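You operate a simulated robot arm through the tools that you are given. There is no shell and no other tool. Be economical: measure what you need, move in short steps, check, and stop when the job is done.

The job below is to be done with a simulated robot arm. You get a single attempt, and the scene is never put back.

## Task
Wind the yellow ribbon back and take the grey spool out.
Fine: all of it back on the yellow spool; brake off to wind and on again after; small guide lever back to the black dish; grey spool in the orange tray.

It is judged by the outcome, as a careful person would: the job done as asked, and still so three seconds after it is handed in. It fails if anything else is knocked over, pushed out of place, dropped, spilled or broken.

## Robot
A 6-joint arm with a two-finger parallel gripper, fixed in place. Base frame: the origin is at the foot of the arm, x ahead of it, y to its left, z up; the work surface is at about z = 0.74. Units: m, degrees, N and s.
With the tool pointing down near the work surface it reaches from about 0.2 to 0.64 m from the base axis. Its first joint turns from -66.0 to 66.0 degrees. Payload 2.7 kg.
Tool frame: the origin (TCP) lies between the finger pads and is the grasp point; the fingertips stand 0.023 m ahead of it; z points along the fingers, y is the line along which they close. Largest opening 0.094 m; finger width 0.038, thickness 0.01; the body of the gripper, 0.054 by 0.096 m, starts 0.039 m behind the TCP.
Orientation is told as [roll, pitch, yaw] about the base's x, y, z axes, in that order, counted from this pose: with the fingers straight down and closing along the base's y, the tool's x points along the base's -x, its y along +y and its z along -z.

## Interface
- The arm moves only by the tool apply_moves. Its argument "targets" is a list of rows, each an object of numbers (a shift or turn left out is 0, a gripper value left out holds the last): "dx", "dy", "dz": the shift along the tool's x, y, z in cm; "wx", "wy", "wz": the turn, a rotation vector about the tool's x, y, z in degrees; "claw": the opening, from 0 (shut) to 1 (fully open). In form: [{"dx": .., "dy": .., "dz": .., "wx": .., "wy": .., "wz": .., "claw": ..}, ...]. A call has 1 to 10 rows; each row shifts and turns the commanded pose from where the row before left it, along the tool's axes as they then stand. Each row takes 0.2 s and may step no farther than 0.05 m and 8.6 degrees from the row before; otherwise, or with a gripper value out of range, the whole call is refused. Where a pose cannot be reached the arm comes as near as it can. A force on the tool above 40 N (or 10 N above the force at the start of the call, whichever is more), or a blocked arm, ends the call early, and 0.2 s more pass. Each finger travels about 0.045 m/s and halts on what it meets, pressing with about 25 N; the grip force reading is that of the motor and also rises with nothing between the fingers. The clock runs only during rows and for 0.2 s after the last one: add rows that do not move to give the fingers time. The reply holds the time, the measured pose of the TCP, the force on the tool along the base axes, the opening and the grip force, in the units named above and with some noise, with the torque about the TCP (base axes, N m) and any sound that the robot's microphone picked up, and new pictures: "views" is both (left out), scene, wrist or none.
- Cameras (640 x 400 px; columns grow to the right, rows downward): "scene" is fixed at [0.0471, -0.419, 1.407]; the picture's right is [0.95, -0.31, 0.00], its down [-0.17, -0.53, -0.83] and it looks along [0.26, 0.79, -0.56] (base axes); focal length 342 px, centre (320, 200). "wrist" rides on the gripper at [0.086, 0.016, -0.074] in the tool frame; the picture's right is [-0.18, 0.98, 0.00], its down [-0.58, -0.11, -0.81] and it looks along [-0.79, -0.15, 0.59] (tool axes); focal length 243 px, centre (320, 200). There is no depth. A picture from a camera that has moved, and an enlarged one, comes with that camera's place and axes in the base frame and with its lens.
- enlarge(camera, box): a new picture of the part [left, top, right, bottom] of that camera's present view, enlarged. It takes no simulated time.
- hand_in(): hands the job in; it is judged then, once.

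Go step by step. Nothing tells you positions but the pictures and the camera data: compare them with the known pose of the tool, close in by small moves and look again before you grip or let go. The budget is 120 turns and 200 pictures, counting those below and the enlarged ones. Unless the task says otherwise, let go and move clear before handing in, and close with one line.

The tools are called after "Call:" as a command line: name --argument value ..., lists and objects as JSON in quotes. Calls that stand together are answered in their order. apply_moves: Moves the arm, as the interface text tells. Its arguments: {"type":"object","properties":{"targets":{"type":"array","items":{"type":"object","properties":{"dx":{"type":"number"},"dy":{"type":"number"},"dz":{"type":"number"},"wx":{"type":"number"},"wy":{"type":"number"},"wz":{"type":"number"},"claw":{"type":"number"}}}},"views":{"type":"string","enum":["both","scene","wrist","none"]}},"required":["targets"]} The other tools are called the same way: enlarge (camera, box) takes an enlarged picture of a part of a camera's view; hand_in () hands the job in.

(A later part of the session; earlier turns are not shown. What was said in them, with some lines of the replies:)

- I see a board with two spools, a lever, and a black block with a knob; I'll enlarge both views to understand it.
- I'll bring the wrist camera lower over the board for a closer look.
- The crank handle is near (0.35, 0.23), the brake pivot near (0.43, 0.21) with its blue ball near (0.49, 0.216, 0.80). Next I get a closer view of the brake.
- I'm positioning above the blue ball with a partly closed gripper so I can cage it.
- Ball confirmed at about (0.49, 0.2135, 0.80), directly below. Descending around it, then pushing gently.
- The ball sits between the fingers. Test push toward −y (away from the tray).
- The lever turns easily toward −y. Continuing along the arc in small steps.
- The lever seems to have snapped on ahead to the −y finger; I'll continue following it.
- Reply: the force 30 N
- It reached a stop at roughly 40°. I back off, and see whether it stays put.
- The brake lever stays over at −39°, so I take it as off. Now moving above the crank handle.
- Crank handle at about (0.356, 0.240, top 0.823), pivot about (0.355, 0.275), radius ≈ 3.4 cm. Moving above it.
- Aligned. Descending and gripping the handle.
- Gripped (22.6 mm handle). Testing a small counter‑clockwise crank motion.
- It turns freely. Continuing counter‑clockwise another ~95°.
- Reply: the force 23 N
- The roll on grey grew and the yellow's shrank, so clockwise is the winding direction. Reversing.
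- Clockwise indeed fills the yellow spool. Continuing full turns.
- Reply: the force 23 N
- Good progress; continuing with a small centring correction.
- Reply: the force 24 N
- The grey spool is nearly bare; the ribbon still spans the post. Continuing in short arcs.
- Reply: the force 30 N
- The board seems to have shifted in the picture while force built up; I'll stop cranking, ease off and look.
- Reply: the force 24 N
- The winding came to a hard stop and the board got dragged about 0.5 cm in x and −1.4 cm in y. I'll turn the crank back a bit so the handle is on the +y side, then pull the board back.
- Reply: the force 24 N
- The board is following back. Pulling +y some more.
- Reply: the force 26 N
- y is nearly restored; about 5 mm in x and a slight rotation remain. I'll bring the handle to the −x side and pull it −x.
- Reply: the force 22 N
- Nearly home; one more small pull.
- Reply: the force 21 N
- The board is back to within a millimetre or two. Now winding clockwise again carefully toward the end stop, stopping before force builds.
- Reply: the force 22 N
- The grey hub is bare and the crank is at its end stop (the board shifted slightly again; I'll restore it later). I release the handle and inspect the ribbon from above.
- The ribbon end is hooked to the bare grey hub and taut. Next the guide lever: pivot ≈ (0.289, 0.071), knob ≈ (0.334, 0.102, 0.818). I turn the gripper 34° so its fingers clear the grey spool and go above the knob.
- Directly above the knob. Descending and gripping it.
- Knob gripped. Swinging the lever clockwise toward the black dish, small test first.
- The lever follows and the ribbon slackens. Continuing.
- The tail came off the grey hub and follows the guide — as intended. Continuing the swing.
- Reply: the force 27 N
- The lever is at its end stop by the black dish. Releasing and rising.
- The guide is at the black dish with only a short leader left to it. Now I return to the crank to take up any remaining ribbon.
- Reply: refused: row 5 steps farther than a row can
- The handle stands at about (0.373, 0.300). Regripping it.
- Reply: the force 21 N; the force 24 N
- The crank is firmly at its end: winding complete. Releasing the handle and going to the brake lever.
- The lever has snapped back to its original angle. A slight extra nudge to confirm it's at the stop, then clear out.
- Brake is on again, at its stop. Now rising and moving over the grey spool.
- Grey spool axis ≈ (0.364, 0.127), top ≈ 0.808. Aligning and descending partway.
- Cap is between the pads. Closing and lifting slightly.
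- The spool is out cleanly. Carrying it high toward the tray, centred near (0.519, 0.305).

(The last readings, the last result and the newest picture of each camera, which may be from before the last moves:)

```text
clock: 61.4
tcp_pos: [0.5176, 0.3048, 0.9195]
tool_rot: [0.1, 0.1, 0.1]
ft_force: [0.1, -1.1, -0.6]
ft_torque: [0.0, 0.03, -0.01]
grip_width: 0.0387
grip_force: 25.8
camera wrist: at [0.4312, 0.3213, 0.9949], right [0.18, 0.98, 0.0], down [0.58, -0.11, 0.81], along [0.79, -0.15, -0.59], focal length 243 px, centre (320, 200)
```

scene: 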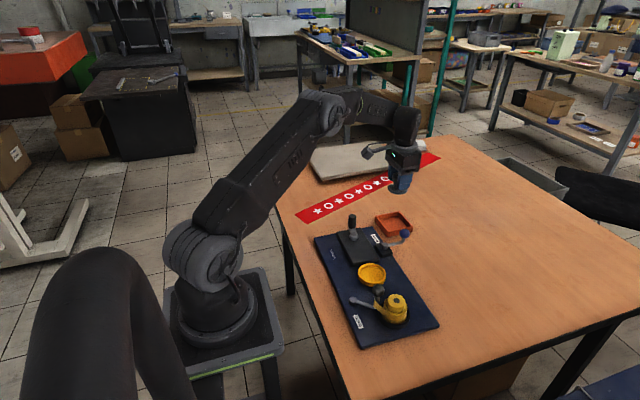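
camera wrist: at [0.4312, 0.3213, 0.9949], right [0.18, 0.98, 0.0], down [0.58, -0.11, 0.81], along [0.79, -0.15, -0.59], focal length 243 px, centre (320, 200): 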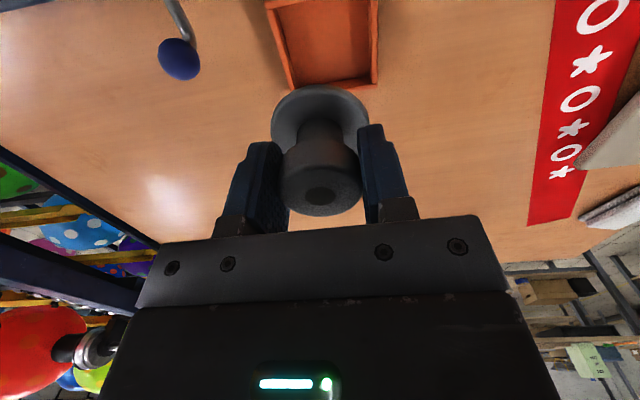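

Call:
apply_moves --targets '[{"dy": 0.4, "dz": 4}, {"dz": 4}, {"dz": 2}, {}]'

Call:
enlarge --camera "scene" --box '[360, 190, 440, 250]'

```text
clock: 62.4
tcp_pos: [0.5187, 0.3092, 0.8186]
tool_rot: [0.0, -0.1, 0.0]
ft_force: [0.7, -0.7, 0.1]
ft_torque: [-0.01, 0.01, -0.03]
grip_width: 0.0387
grip_force: 24.8
camera wrist: at [0.4333, 0.3259, 0.8938], right [0.18, 0.98, 0.0], down [0.58, -0.11, 0.81], along [0.79, -0.15, -0.59], focal length 243 px, centre (320, 200)
```

scene: 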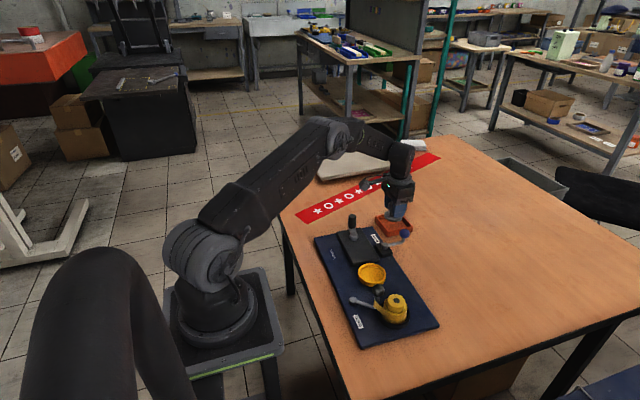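
wrist: 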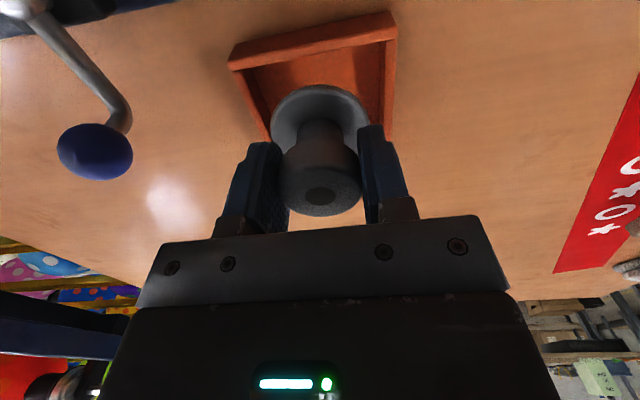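

```text
6.67 times, centred on (400, 220) of scene
camera zoom: at [0.0471, -0.419, 1.407], right [0.95, -0.31, 0.0], down [-0.17, -0.53, -0.83], along [0.26, 0.79, -0.56], focal length 2281 px, centre (-213, 67)
```

zoom: 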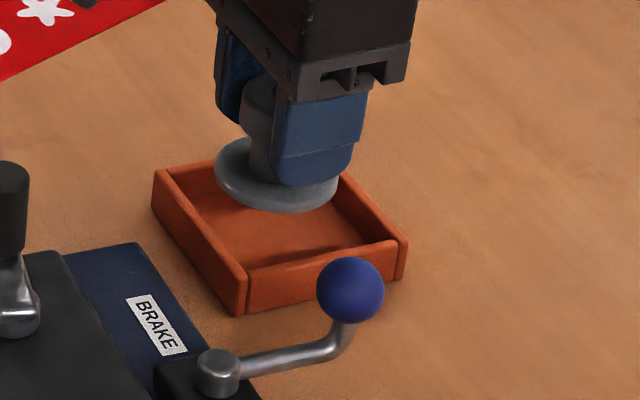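

Well centred above the tray; lowering with care.

Call:
apply_moves --targets '[{"dz": 1.5}, {"dz": 0.8}, {"dz": 0.5}, {}]'

Call:
enlarge --camera "scene" --box '[360, 190, 440, 250]'

```text
clock: 63.4
tcp_pos: [0.5192, 0.3076, 0.7905]
tool_rot: [0.0, 0.0, -0.1]
ft_force: [0.6, -0.5, 0.3]
ft_torque: [0.03, 0.02, 0.0]
grip_width: 0.0387
grip_force: 25.5
camera wrist: at [0.4324, 0.3247, 0.8651], right [0.18, 0.98, 0.0], down [0.58, -0.11, 0.81], along [0.79, -0.15, -0.59], focal length 243 px, centre (320, 200)
```

scene: 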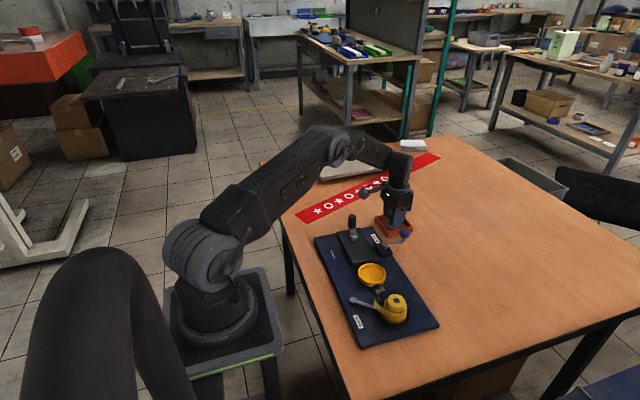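
wrist: 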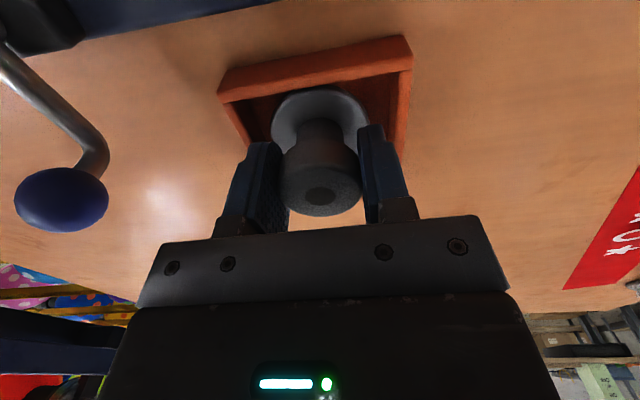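

```text
6.67 times, centred on (400, 220) of scene
camera zoom: at [0.0471, -0.419, 1.407], right [0.95, -0.31, 0.0], down [-0.17, -0.53, -0.83], along [0.26, 0.79, -0.56], focal length 2281 px, centre (-213, 67)
```

zoom: 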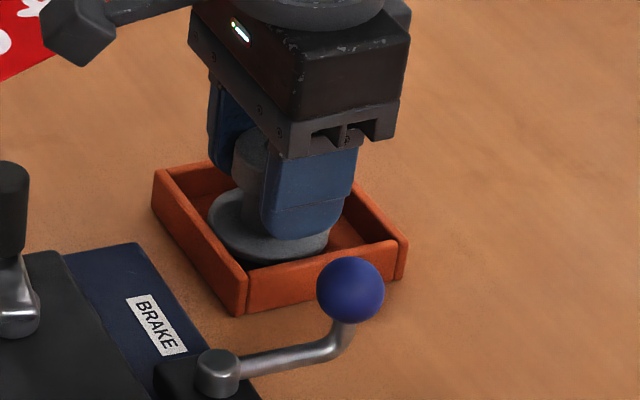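

Call:
apply_moves --targets '[{"dz": 0.3}, {"dz": 0.3}, {}]' --views "none"

Call:
apply_moves --targets '[{"dz": 0.3}, {"dz": 0.2}, {}]' --views "none"

Call:
enlarge --camera "scene" --box '[360, 190, 440, 250]'

```text
clock: 64.2
tcp_pos: [0.5192, 0.3083, 0.7849]
tool_rot: [0.1, 0.0, 0.0]
ft_force: [-0.1, 0.9, -0.8]
ft_torque: [-0.02, -0.02, -0.01]
grip_width: 0.0388
grip_force: 25.1
```

```text
clock: 65.0
tcp_pos: [0.5198, 0.3099, 0.7826]
tool_rot: [0.1, -0.3, 0.1]
ft_force: [-1.7, -1.9, 19.5]
ft_torque: [-0.19, 0.13, -0.05]
grip_width: 0.0393
grip_force: 24.8
```

```text
6.67 times, centred on (400, 220) of scene
camera zoom: at [0.0467, -0.4193, 1.4069], right [0.95, -0.31, 0.0], down [-0.17, -0.53, -0.83], along [0.26, 0.79, -0.56], focal length 2281 px, centre (-213, 67)
```

zoom: 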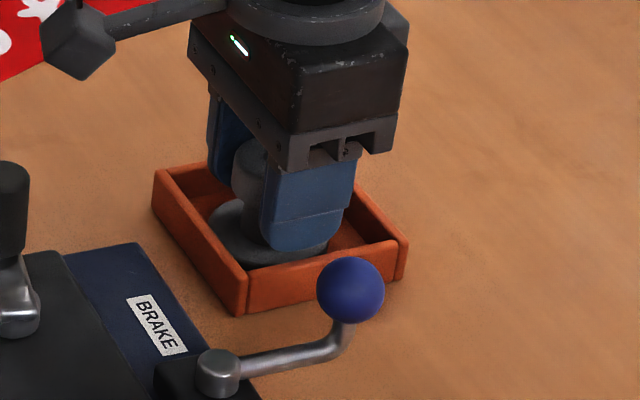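

The spool is on the tray floor. Easing off, opening slightly and rising straight up.

Call:
apply_moves --targets '[{"dz": -0.15}, {"claw": 0.55}, {}, {"dz": -2}, {"dz": -4}, {"dz": -5}]'

Call:
enlarge --camera "scene" --box '[325, 205, 445, 355]'

```text
clock: 66.4
tcp_pos: [0.5199, 0.3073, 0.8917]
tool_rot: [-0.1, 0.0, 0.0]
ft_force: [-0.4, -0.2, -0.1]
ft_torque: [0.0, 0.02, 0.03]
grip_width: 0.0518
grip_force: 0.1
camera wrist: at [0.4334, 0.3249, 0.9661], right [0.18, 0.98, 0.0], down [0.58, -0.11, 0.81], along [0.79, -0.15, -0.59], focal length 243 px, centre (320, 200)
```

scene: 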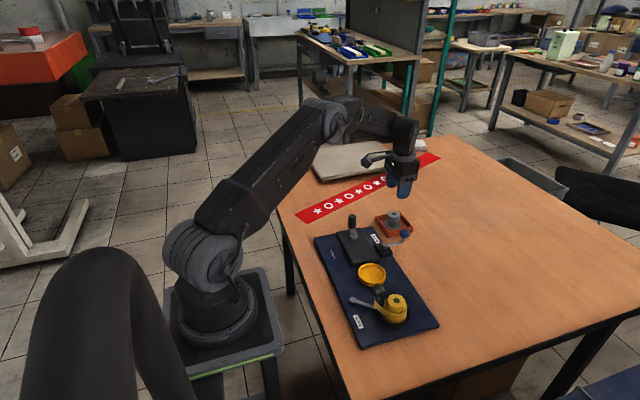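
wrist: 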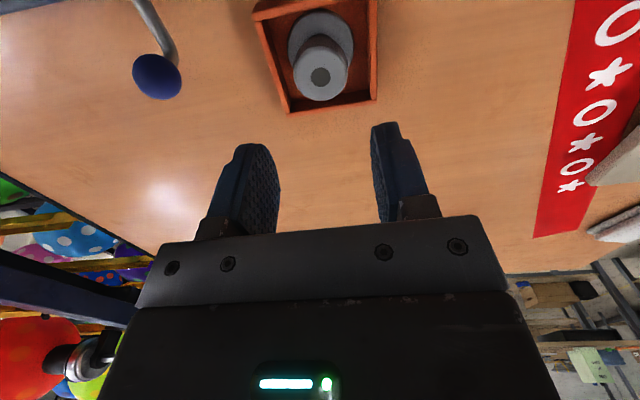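

```text
2.67 times, centred on (385, 280) of scene
camera zoom: at [0.0471, -0.419, 1.407], right [0.95, -0.31, 0.0], down [-0.17, -0.53, -0.83], along [0.26, 0.79, -0.56], focal length 912 px, centre (147, -13)
```

zoom: 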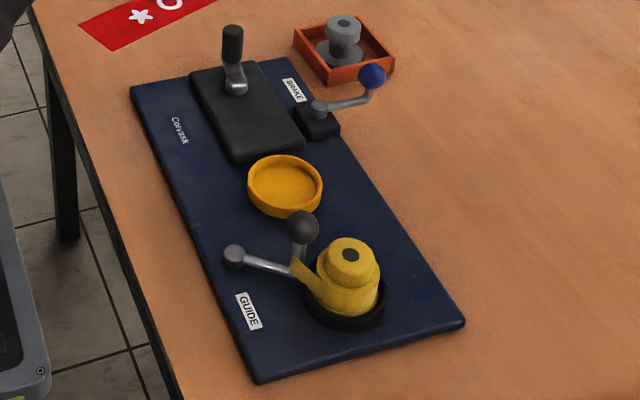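

The spool stands in the tray. Remaining: the board sits ~7 mm toward −y and slightly rotated, so I'll nudge it back. First moving to its −y edge near the +x corner.

Call:
apply_moves --targets '[{"dx": 1, "dy": -4.8, "claw": 0}, {"dx": 1, "dy": -4.8}, {"dx": 1, "dy": -4.8}, {"dx": 1, "dy": -4.8}, {"dx": 1, "dy": -4.8}, {"dx": 1, "dy": -4.8}, {"dx": 1, "dy": -4.8}, {"dx": 1, "dy": -4.8}, {"dx": 1.5, "dy": -2}, {}]'

```text
clock: 68.6
tcp_pos: [0.4229, -0.0958, 0.8932]
tool_rot: [0.0, 0.0, 0.0]
ft_force: [0.0, 0.0, 0.7]
ft_torque: [-0.01, 0.03, -0.04]
grip_width: 0.0
grip_force: 25.0
camera wrist: at [0.3367, -0.0787, 0.9678], right [0.18, 0.98, 0.0], down [0.58, -0.11, 0.81], along [0.79, -0.15, -0.59], focal length 243 px, centre (320, 200)
```

scene: 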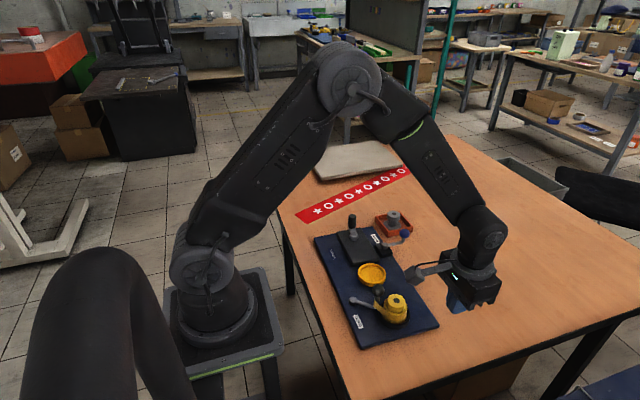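
wrist: 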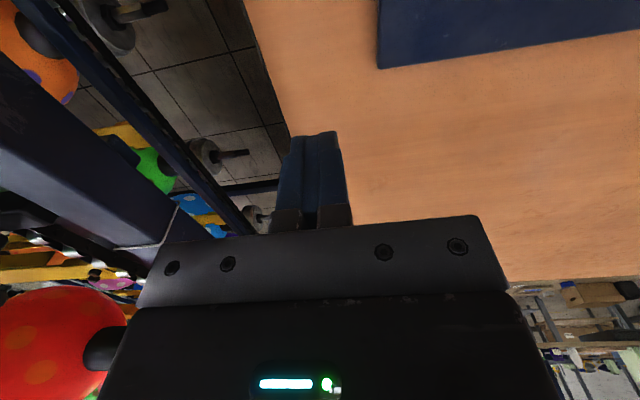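

Call:
apply_moves --targets '[{"dy": 0.6, "dz": 4.5}, {"dz": 4.5}, {"dz": 2}, {"dz": 1.3}, {}]' --views "wrist"

Call:
enlarge --camera "scene" --box '[370, 255, 490, 355]'

```text
clock: 69.8
tcp_pos: [0.4233, -0.0885, 0.7687]
tool_rot: [0.0, 0.0, 0.1]
ft_force: [-0.3, 0.0, 0.3]
ft_torque: [0.02, -0.02, 0.0]
grip_width: 0.0
grip_force: 24.9
camera wrist: at [0.3378, -0.073, 0.8437], right [0.18, 0.98, 0.0], down [0.58, -0.11, 0.81], along [0.79, -0.15, -0.59], focal length 243 px, centre (320, 200)
```

wrist: 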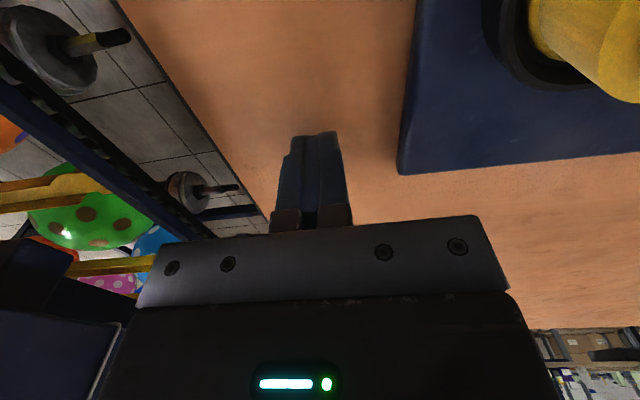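

```text
4.00 times, centred on (430, 305) of scene
camera zoom: at [0.0471, -0.419, 1.407], right [0.95, -0.31, 0.0], down [-0.17, -0.53, -0.83], along [0.26, 0.79, -0.56], focal length 1368 px, centre (-120, -220)
```

zoom: 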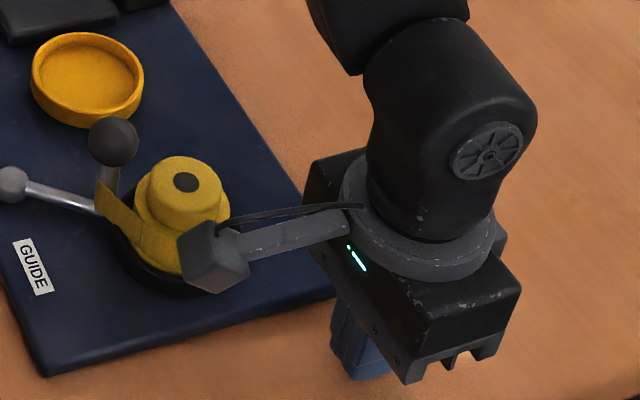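

Call:
apply_moves --targets '[{"dy": 1.5}, {"dy": 0.8}, {"dy": 0.4}, {"dy": 0.3}, {}]' --views "wrist"

Call:
enlarge --camera "scene" --box '[335, 235, 425, 325]'

```text
clock: 71.0
tcp_pos: [0.4237, -0.0591, 0.768]
tool_rot: [0.0, 0.0, 0.1]
ft_force: [-1.2, -0.8, 0.3]
ft_torque: [0.01, -0.01, 0.0]
grip_width: 0.0
grip_force: 25.6
camera wrist: at [0.3368, -0.0418, 0.8435], right [0.18, 0.98, 0.0], down [0.58, -0.11, 0.81], along [0.79, -0.15, -0.59], focal length 243 px, centre (320, 200)
```

wrist: 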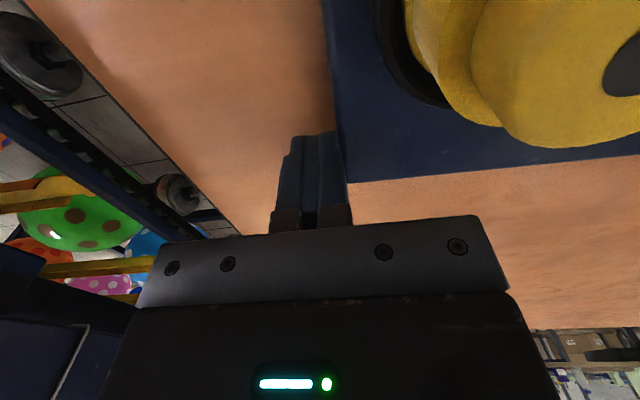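

```text
4.44 times, centred on (380, 280) of scene
camera zoom: at [0.0471, -0.419, 1.407], right [0.95, -0.31, 0.0], down [-0.17, -0.53, -0.83], along [0.26, 0.79, -0.56], focal length 1521 px, centre (53, -156)
```

zoom: 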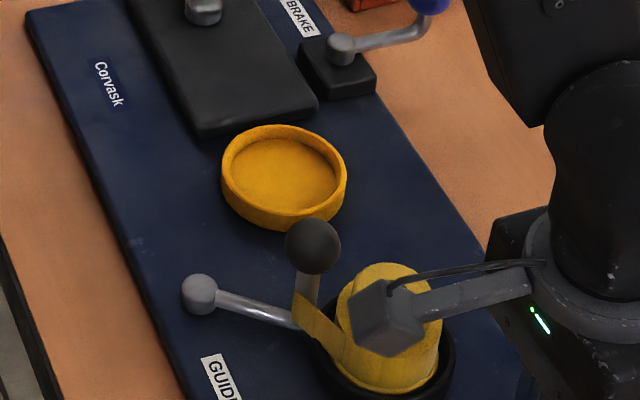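

Almost at contact. Pushing about 7 mm.

Call:
apply_moves --targets '[{"dy": 0.3}, {"dy": 0.3}, {"dy": 0.2}, {}]' --views "none"

Call:
enlarge --camera "scene" --box '[335, 235, 425, 325]'

```text
clock: 72.0
tcp_pos: [0.4245, -0.0527, 0.7687]
tool_rot: [0.0, -0.2, -0.2]
ft_force: [4.0, -25.1, -2.1]
ft_torque: [-0.53, -0.05, -0.53]
grip_width: 0.0
grip_force: 24.6
```

```text
4.44 times, centred on (380, 280) of scene
camera zoom: at [0.0472, -0.4195, 1.4068], right [0.95, -0.31, 0.0], down [-0.17, -0.53, -0.83], along [0.26, 0.79, -0.56], focal length 1521 px, centre (53, -156)
```

zoom: 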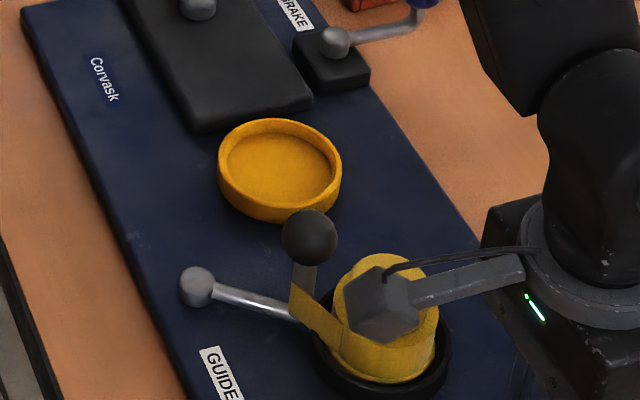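

y is now restored. What remains is a ~1.5° rotation with ~7 mm in x at the far end. I'll retreat and push the crank box's +x face gently in −x.

Call:
apply_moves --targets '[{"dy": -1.5}, {"dy": -1.5, "dz": -2}, {"dz": -5}, {"dz": -5}, {"dy": 4.8}, {"dy": 4.8}, {"dy": 4.8}, {"dy": 4.8}, {"dy": 4.8}, {"dy": 4.8}]' --views "none"

Call:
apply_moves --targets '[{"dy": 4.8, "dx": -0.4}, {"dy": 1.5, "dx": -0.4}, {}]'

Call:
enlarge --camera "scene" --box '[325, 205, 445, 355]'

```text
clock: 74.2
tcp_pos: [0.4242, 0.2069, 0.8898]
tool_rot: [0.0, 0.0, 0.0]
ft_force: [-0.2, -0.2, 0.2]
ft_torque: [-0.02, 0.05, -0.02]
grip_width: 0.0
grip_force: 25.1
```

```text
clock: 75.0
tcp_pos: [0.4328, 0.2701, 0.8903]
tool_rot: [0.0, 0.0, -0.1]
ft_force: [-0.6, 0.3, -0.2]
ft_torque: [-0.01, 0.01, -0.02]
grip_width: 0.0
grip_force: 25.2
camera wrist: at [0.3464, 0.2864, 0.9658], right [0.18, 0.98, 0.0], down [0.58, -0.11, 0.81], along [0.79, -0.15, -0.59], focal length 243 px, centre (320, 200)
```

scene: 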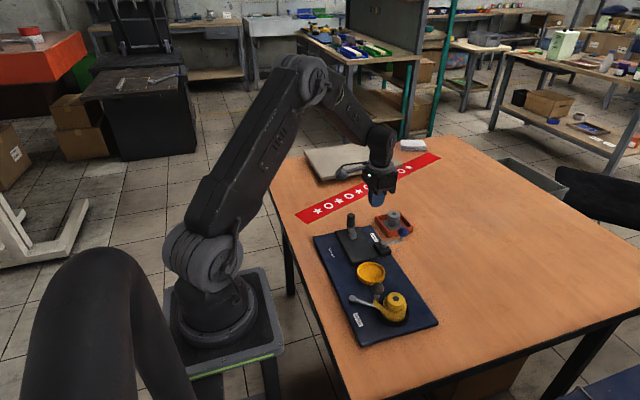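
wrist: 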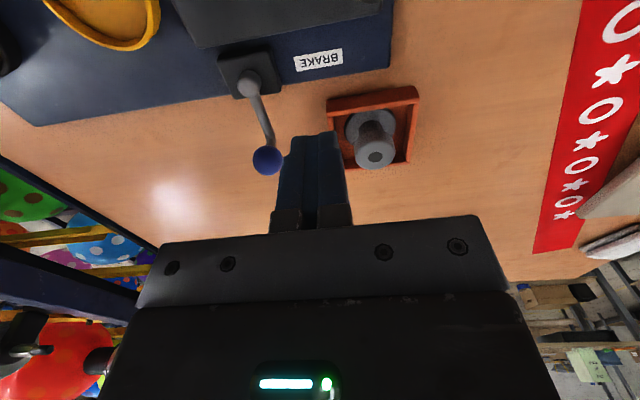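

```text
2.67 times, centred on (385, 280) of scene
camera zoom: at [0.0471, -0.419, 1.407], right [0.95, -0.31, 0.0], down [-0.17, -0.53, -0.83], along [0.26, 0.79, -0.56], focal length 912 px, centre (147, -13)
```

zoom: 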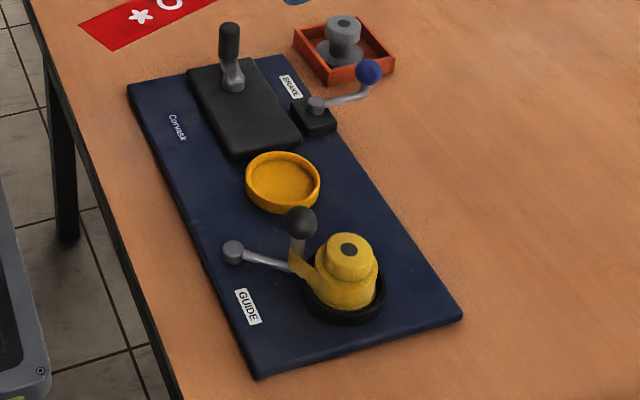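

Call:
apply_moves --targets '[{"dx": -0.2, "dz": 4}, {"dz": 4}, {"dz": 2}, {}]' --views "wrist"

Call:
enlarge --camera "scene" --box '[325, 205, 425, 285]'

```text
clock: 76.0
tcp_pos: [0.4329, 0.2704, 0.7912]
tool_rot: [0.1, -0.1, 0.0]
ft_force: [0.0, -0.4, -0.6]
ft_torque: [0.01, 0.01, 0.01]
grip_width: 0.0001
grip_force: 25.2
camera wrist: at [0.3472, 0.287, 0.8653], right [0.18, 0.98, 0.0], down [0.58, -0.11, 0.81], along [0.79, -0.15, -0.59], focal length 243 px, centre (320, 200)
```

wrist: 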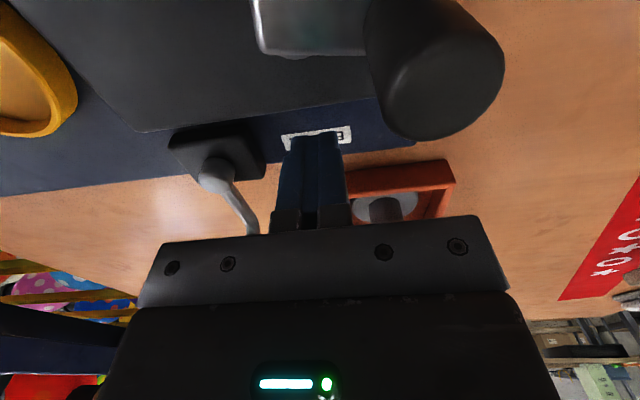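

```text
5.00 times, centred on (375, 245) of scene
camera zoom: at [0.0471, -0.419, 1.407], right [0.95, -0.31, 0.0], down [-0.17, -0.53, -0.83], along [0.26, 0.79, -0.56], focal length 1711 px, centre (45, -25)
```

zoom: 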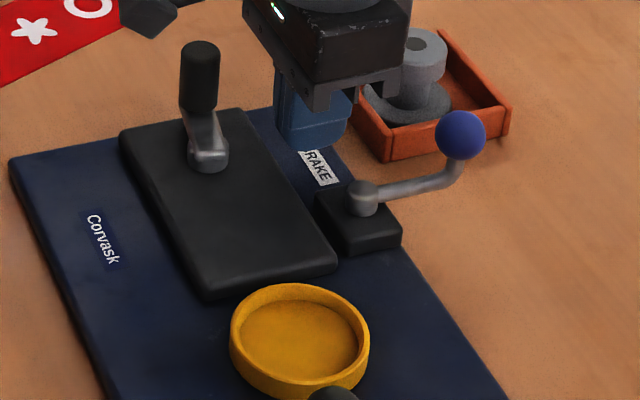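

Call:
apply_moves --targets '[{"dz": 0.4}, {"dx": 0.5}, {"dx": 0.3}, {}]' --views "none"

Call:
apply_moves --targets '[{"dx": 0.3}, {"dx": 0.2}, {}]' --views "none"

Call:
enlarge --camera "scene" --box '[335, 235, 425, 325]'

```text
clock: 77.0
tcp_pos: [0.4297, 0.2707, 0.7869]
tool_rot: [0.2, -0.3, 0.0]
ft_force: [22.7, -4.5, 2.5]
ft_torque: [0.07, -0.43, 0.02]
grip_width: 0.0
grip_force: 24.9
```

```text
clock: 77.8
tcp_pos: [0.423, 0.2722, 0.7855]
tool_rot: [0.3, -0.3, 0.1]
ft_force: [22.3, -0.5, 9.0]
ft_torque: [-0.03, -0.3, 0.03]
grip_width: 0.0
grip_force: 24.8
```

```text
4.44 times, centred on (380, 280) of scene
camera zoom: at [0.0474, -0.4191, 1.4069], right [0.95, -0.31, 0.0], down [-0.17, -0.53, -0.83], along [0.26, 0.79, -0.56], focal length 1521 px, centre (53, -156)
```

zoom: 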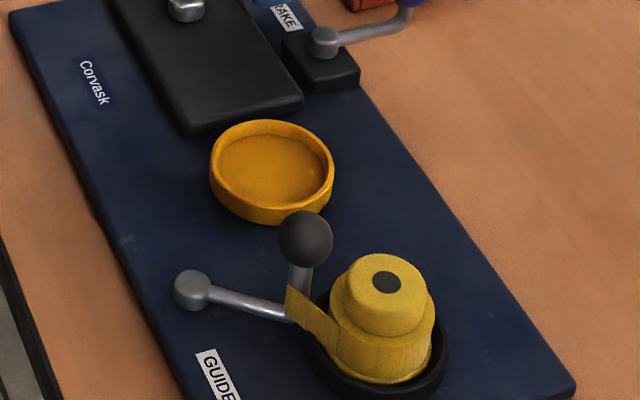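

The board now matches its original position to within a millimetre. Backing off and rising clear.

Call:
apply_moves --targets '[{"dx": -0.6}, {"dz": -4}, {"dz": -5}, {"dz": -5}, {"dz": -5, "claw": 0.5}, {}]'

Call:
enlarge --camera "scene" --box '[325, 205, 445, 355]'

Call:
enlarge --camera "scene" --box '[335, 235, 425, 325]'

```text
clock: 79.2
tcp_pos: [0.425, 0.2708, 0.9761]
tool_rot: [0.1, 0.0, 0.1]
ft_force: [-0.2, 0.5, 0.3]
ft_torque: [0.02, 0.01, -0.01]
grip_width: 0.047
grip_force: 0.1
camera wrist: at [0.3396, 0.2871, 1.0508], right [0.18, 0.98, 0.0], down [0.58, -0.11, 0.81], along [0.79, -0.15, -0.59], focal length 243 px, centre (320, 200)
```

scene: 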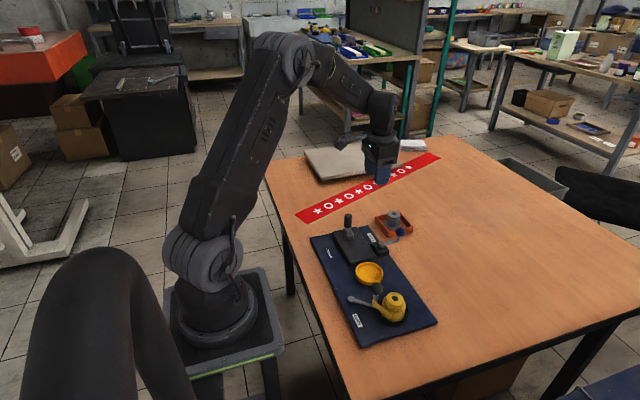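
wrist: 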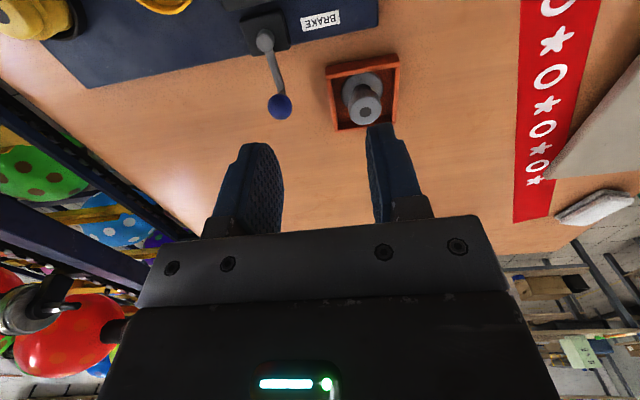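

```text
2.67 times, centred on (385, 280) of scene
camera zoom: at [0.0471, -0.419, 1.407], right [0.95, -0.31, 0.0], down [-0.17, -0.53, -0.83], along [0.26, 0.79, -0.56], focal length 912 px, centre (147, -13)
```

zoom: 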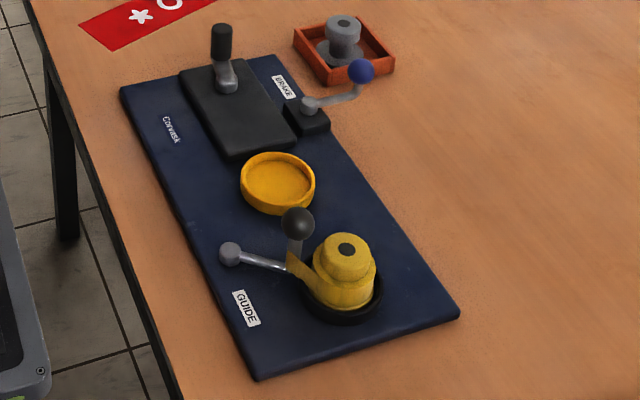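

```text
4.44 times, centred on (380, 280) of scene
camera zoom: at [0.0471, -0.419, 1.407], right [0.95, -0.31, 0.0], down [-0.17, -0.53, -0.83], along [0.26, 0.79, -0.56], focal length 1521 px, centre (53, -156)
```

zoom: 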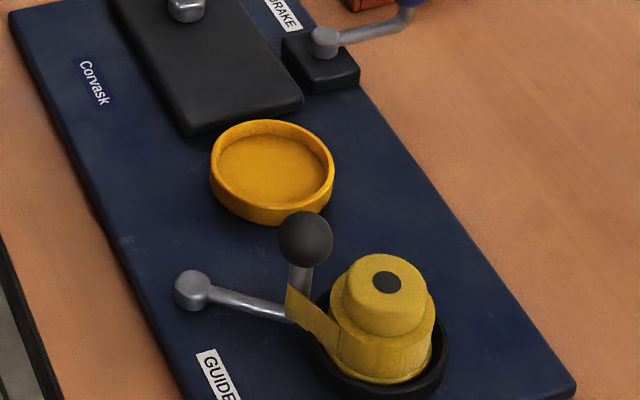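

The ribbon is wound to the crank's end stop, with a short leader still running to the guide. The guide is at the black dish, the brake is on, the grey spool is in the tray, the board is back in place and the arm is clear. Handing in.

Call:
hand_in

```text
The job is handed in.
```

The ribbon is wound back on the yellow spool to the crank's end stop, except for a short leader still running to the guide. The guide is at the black dish, the brake is on and the grey spool is in the orange tray. While winding against the stop I dragged the board about 1.5 cm, then pushed it back to within about a millimetre.
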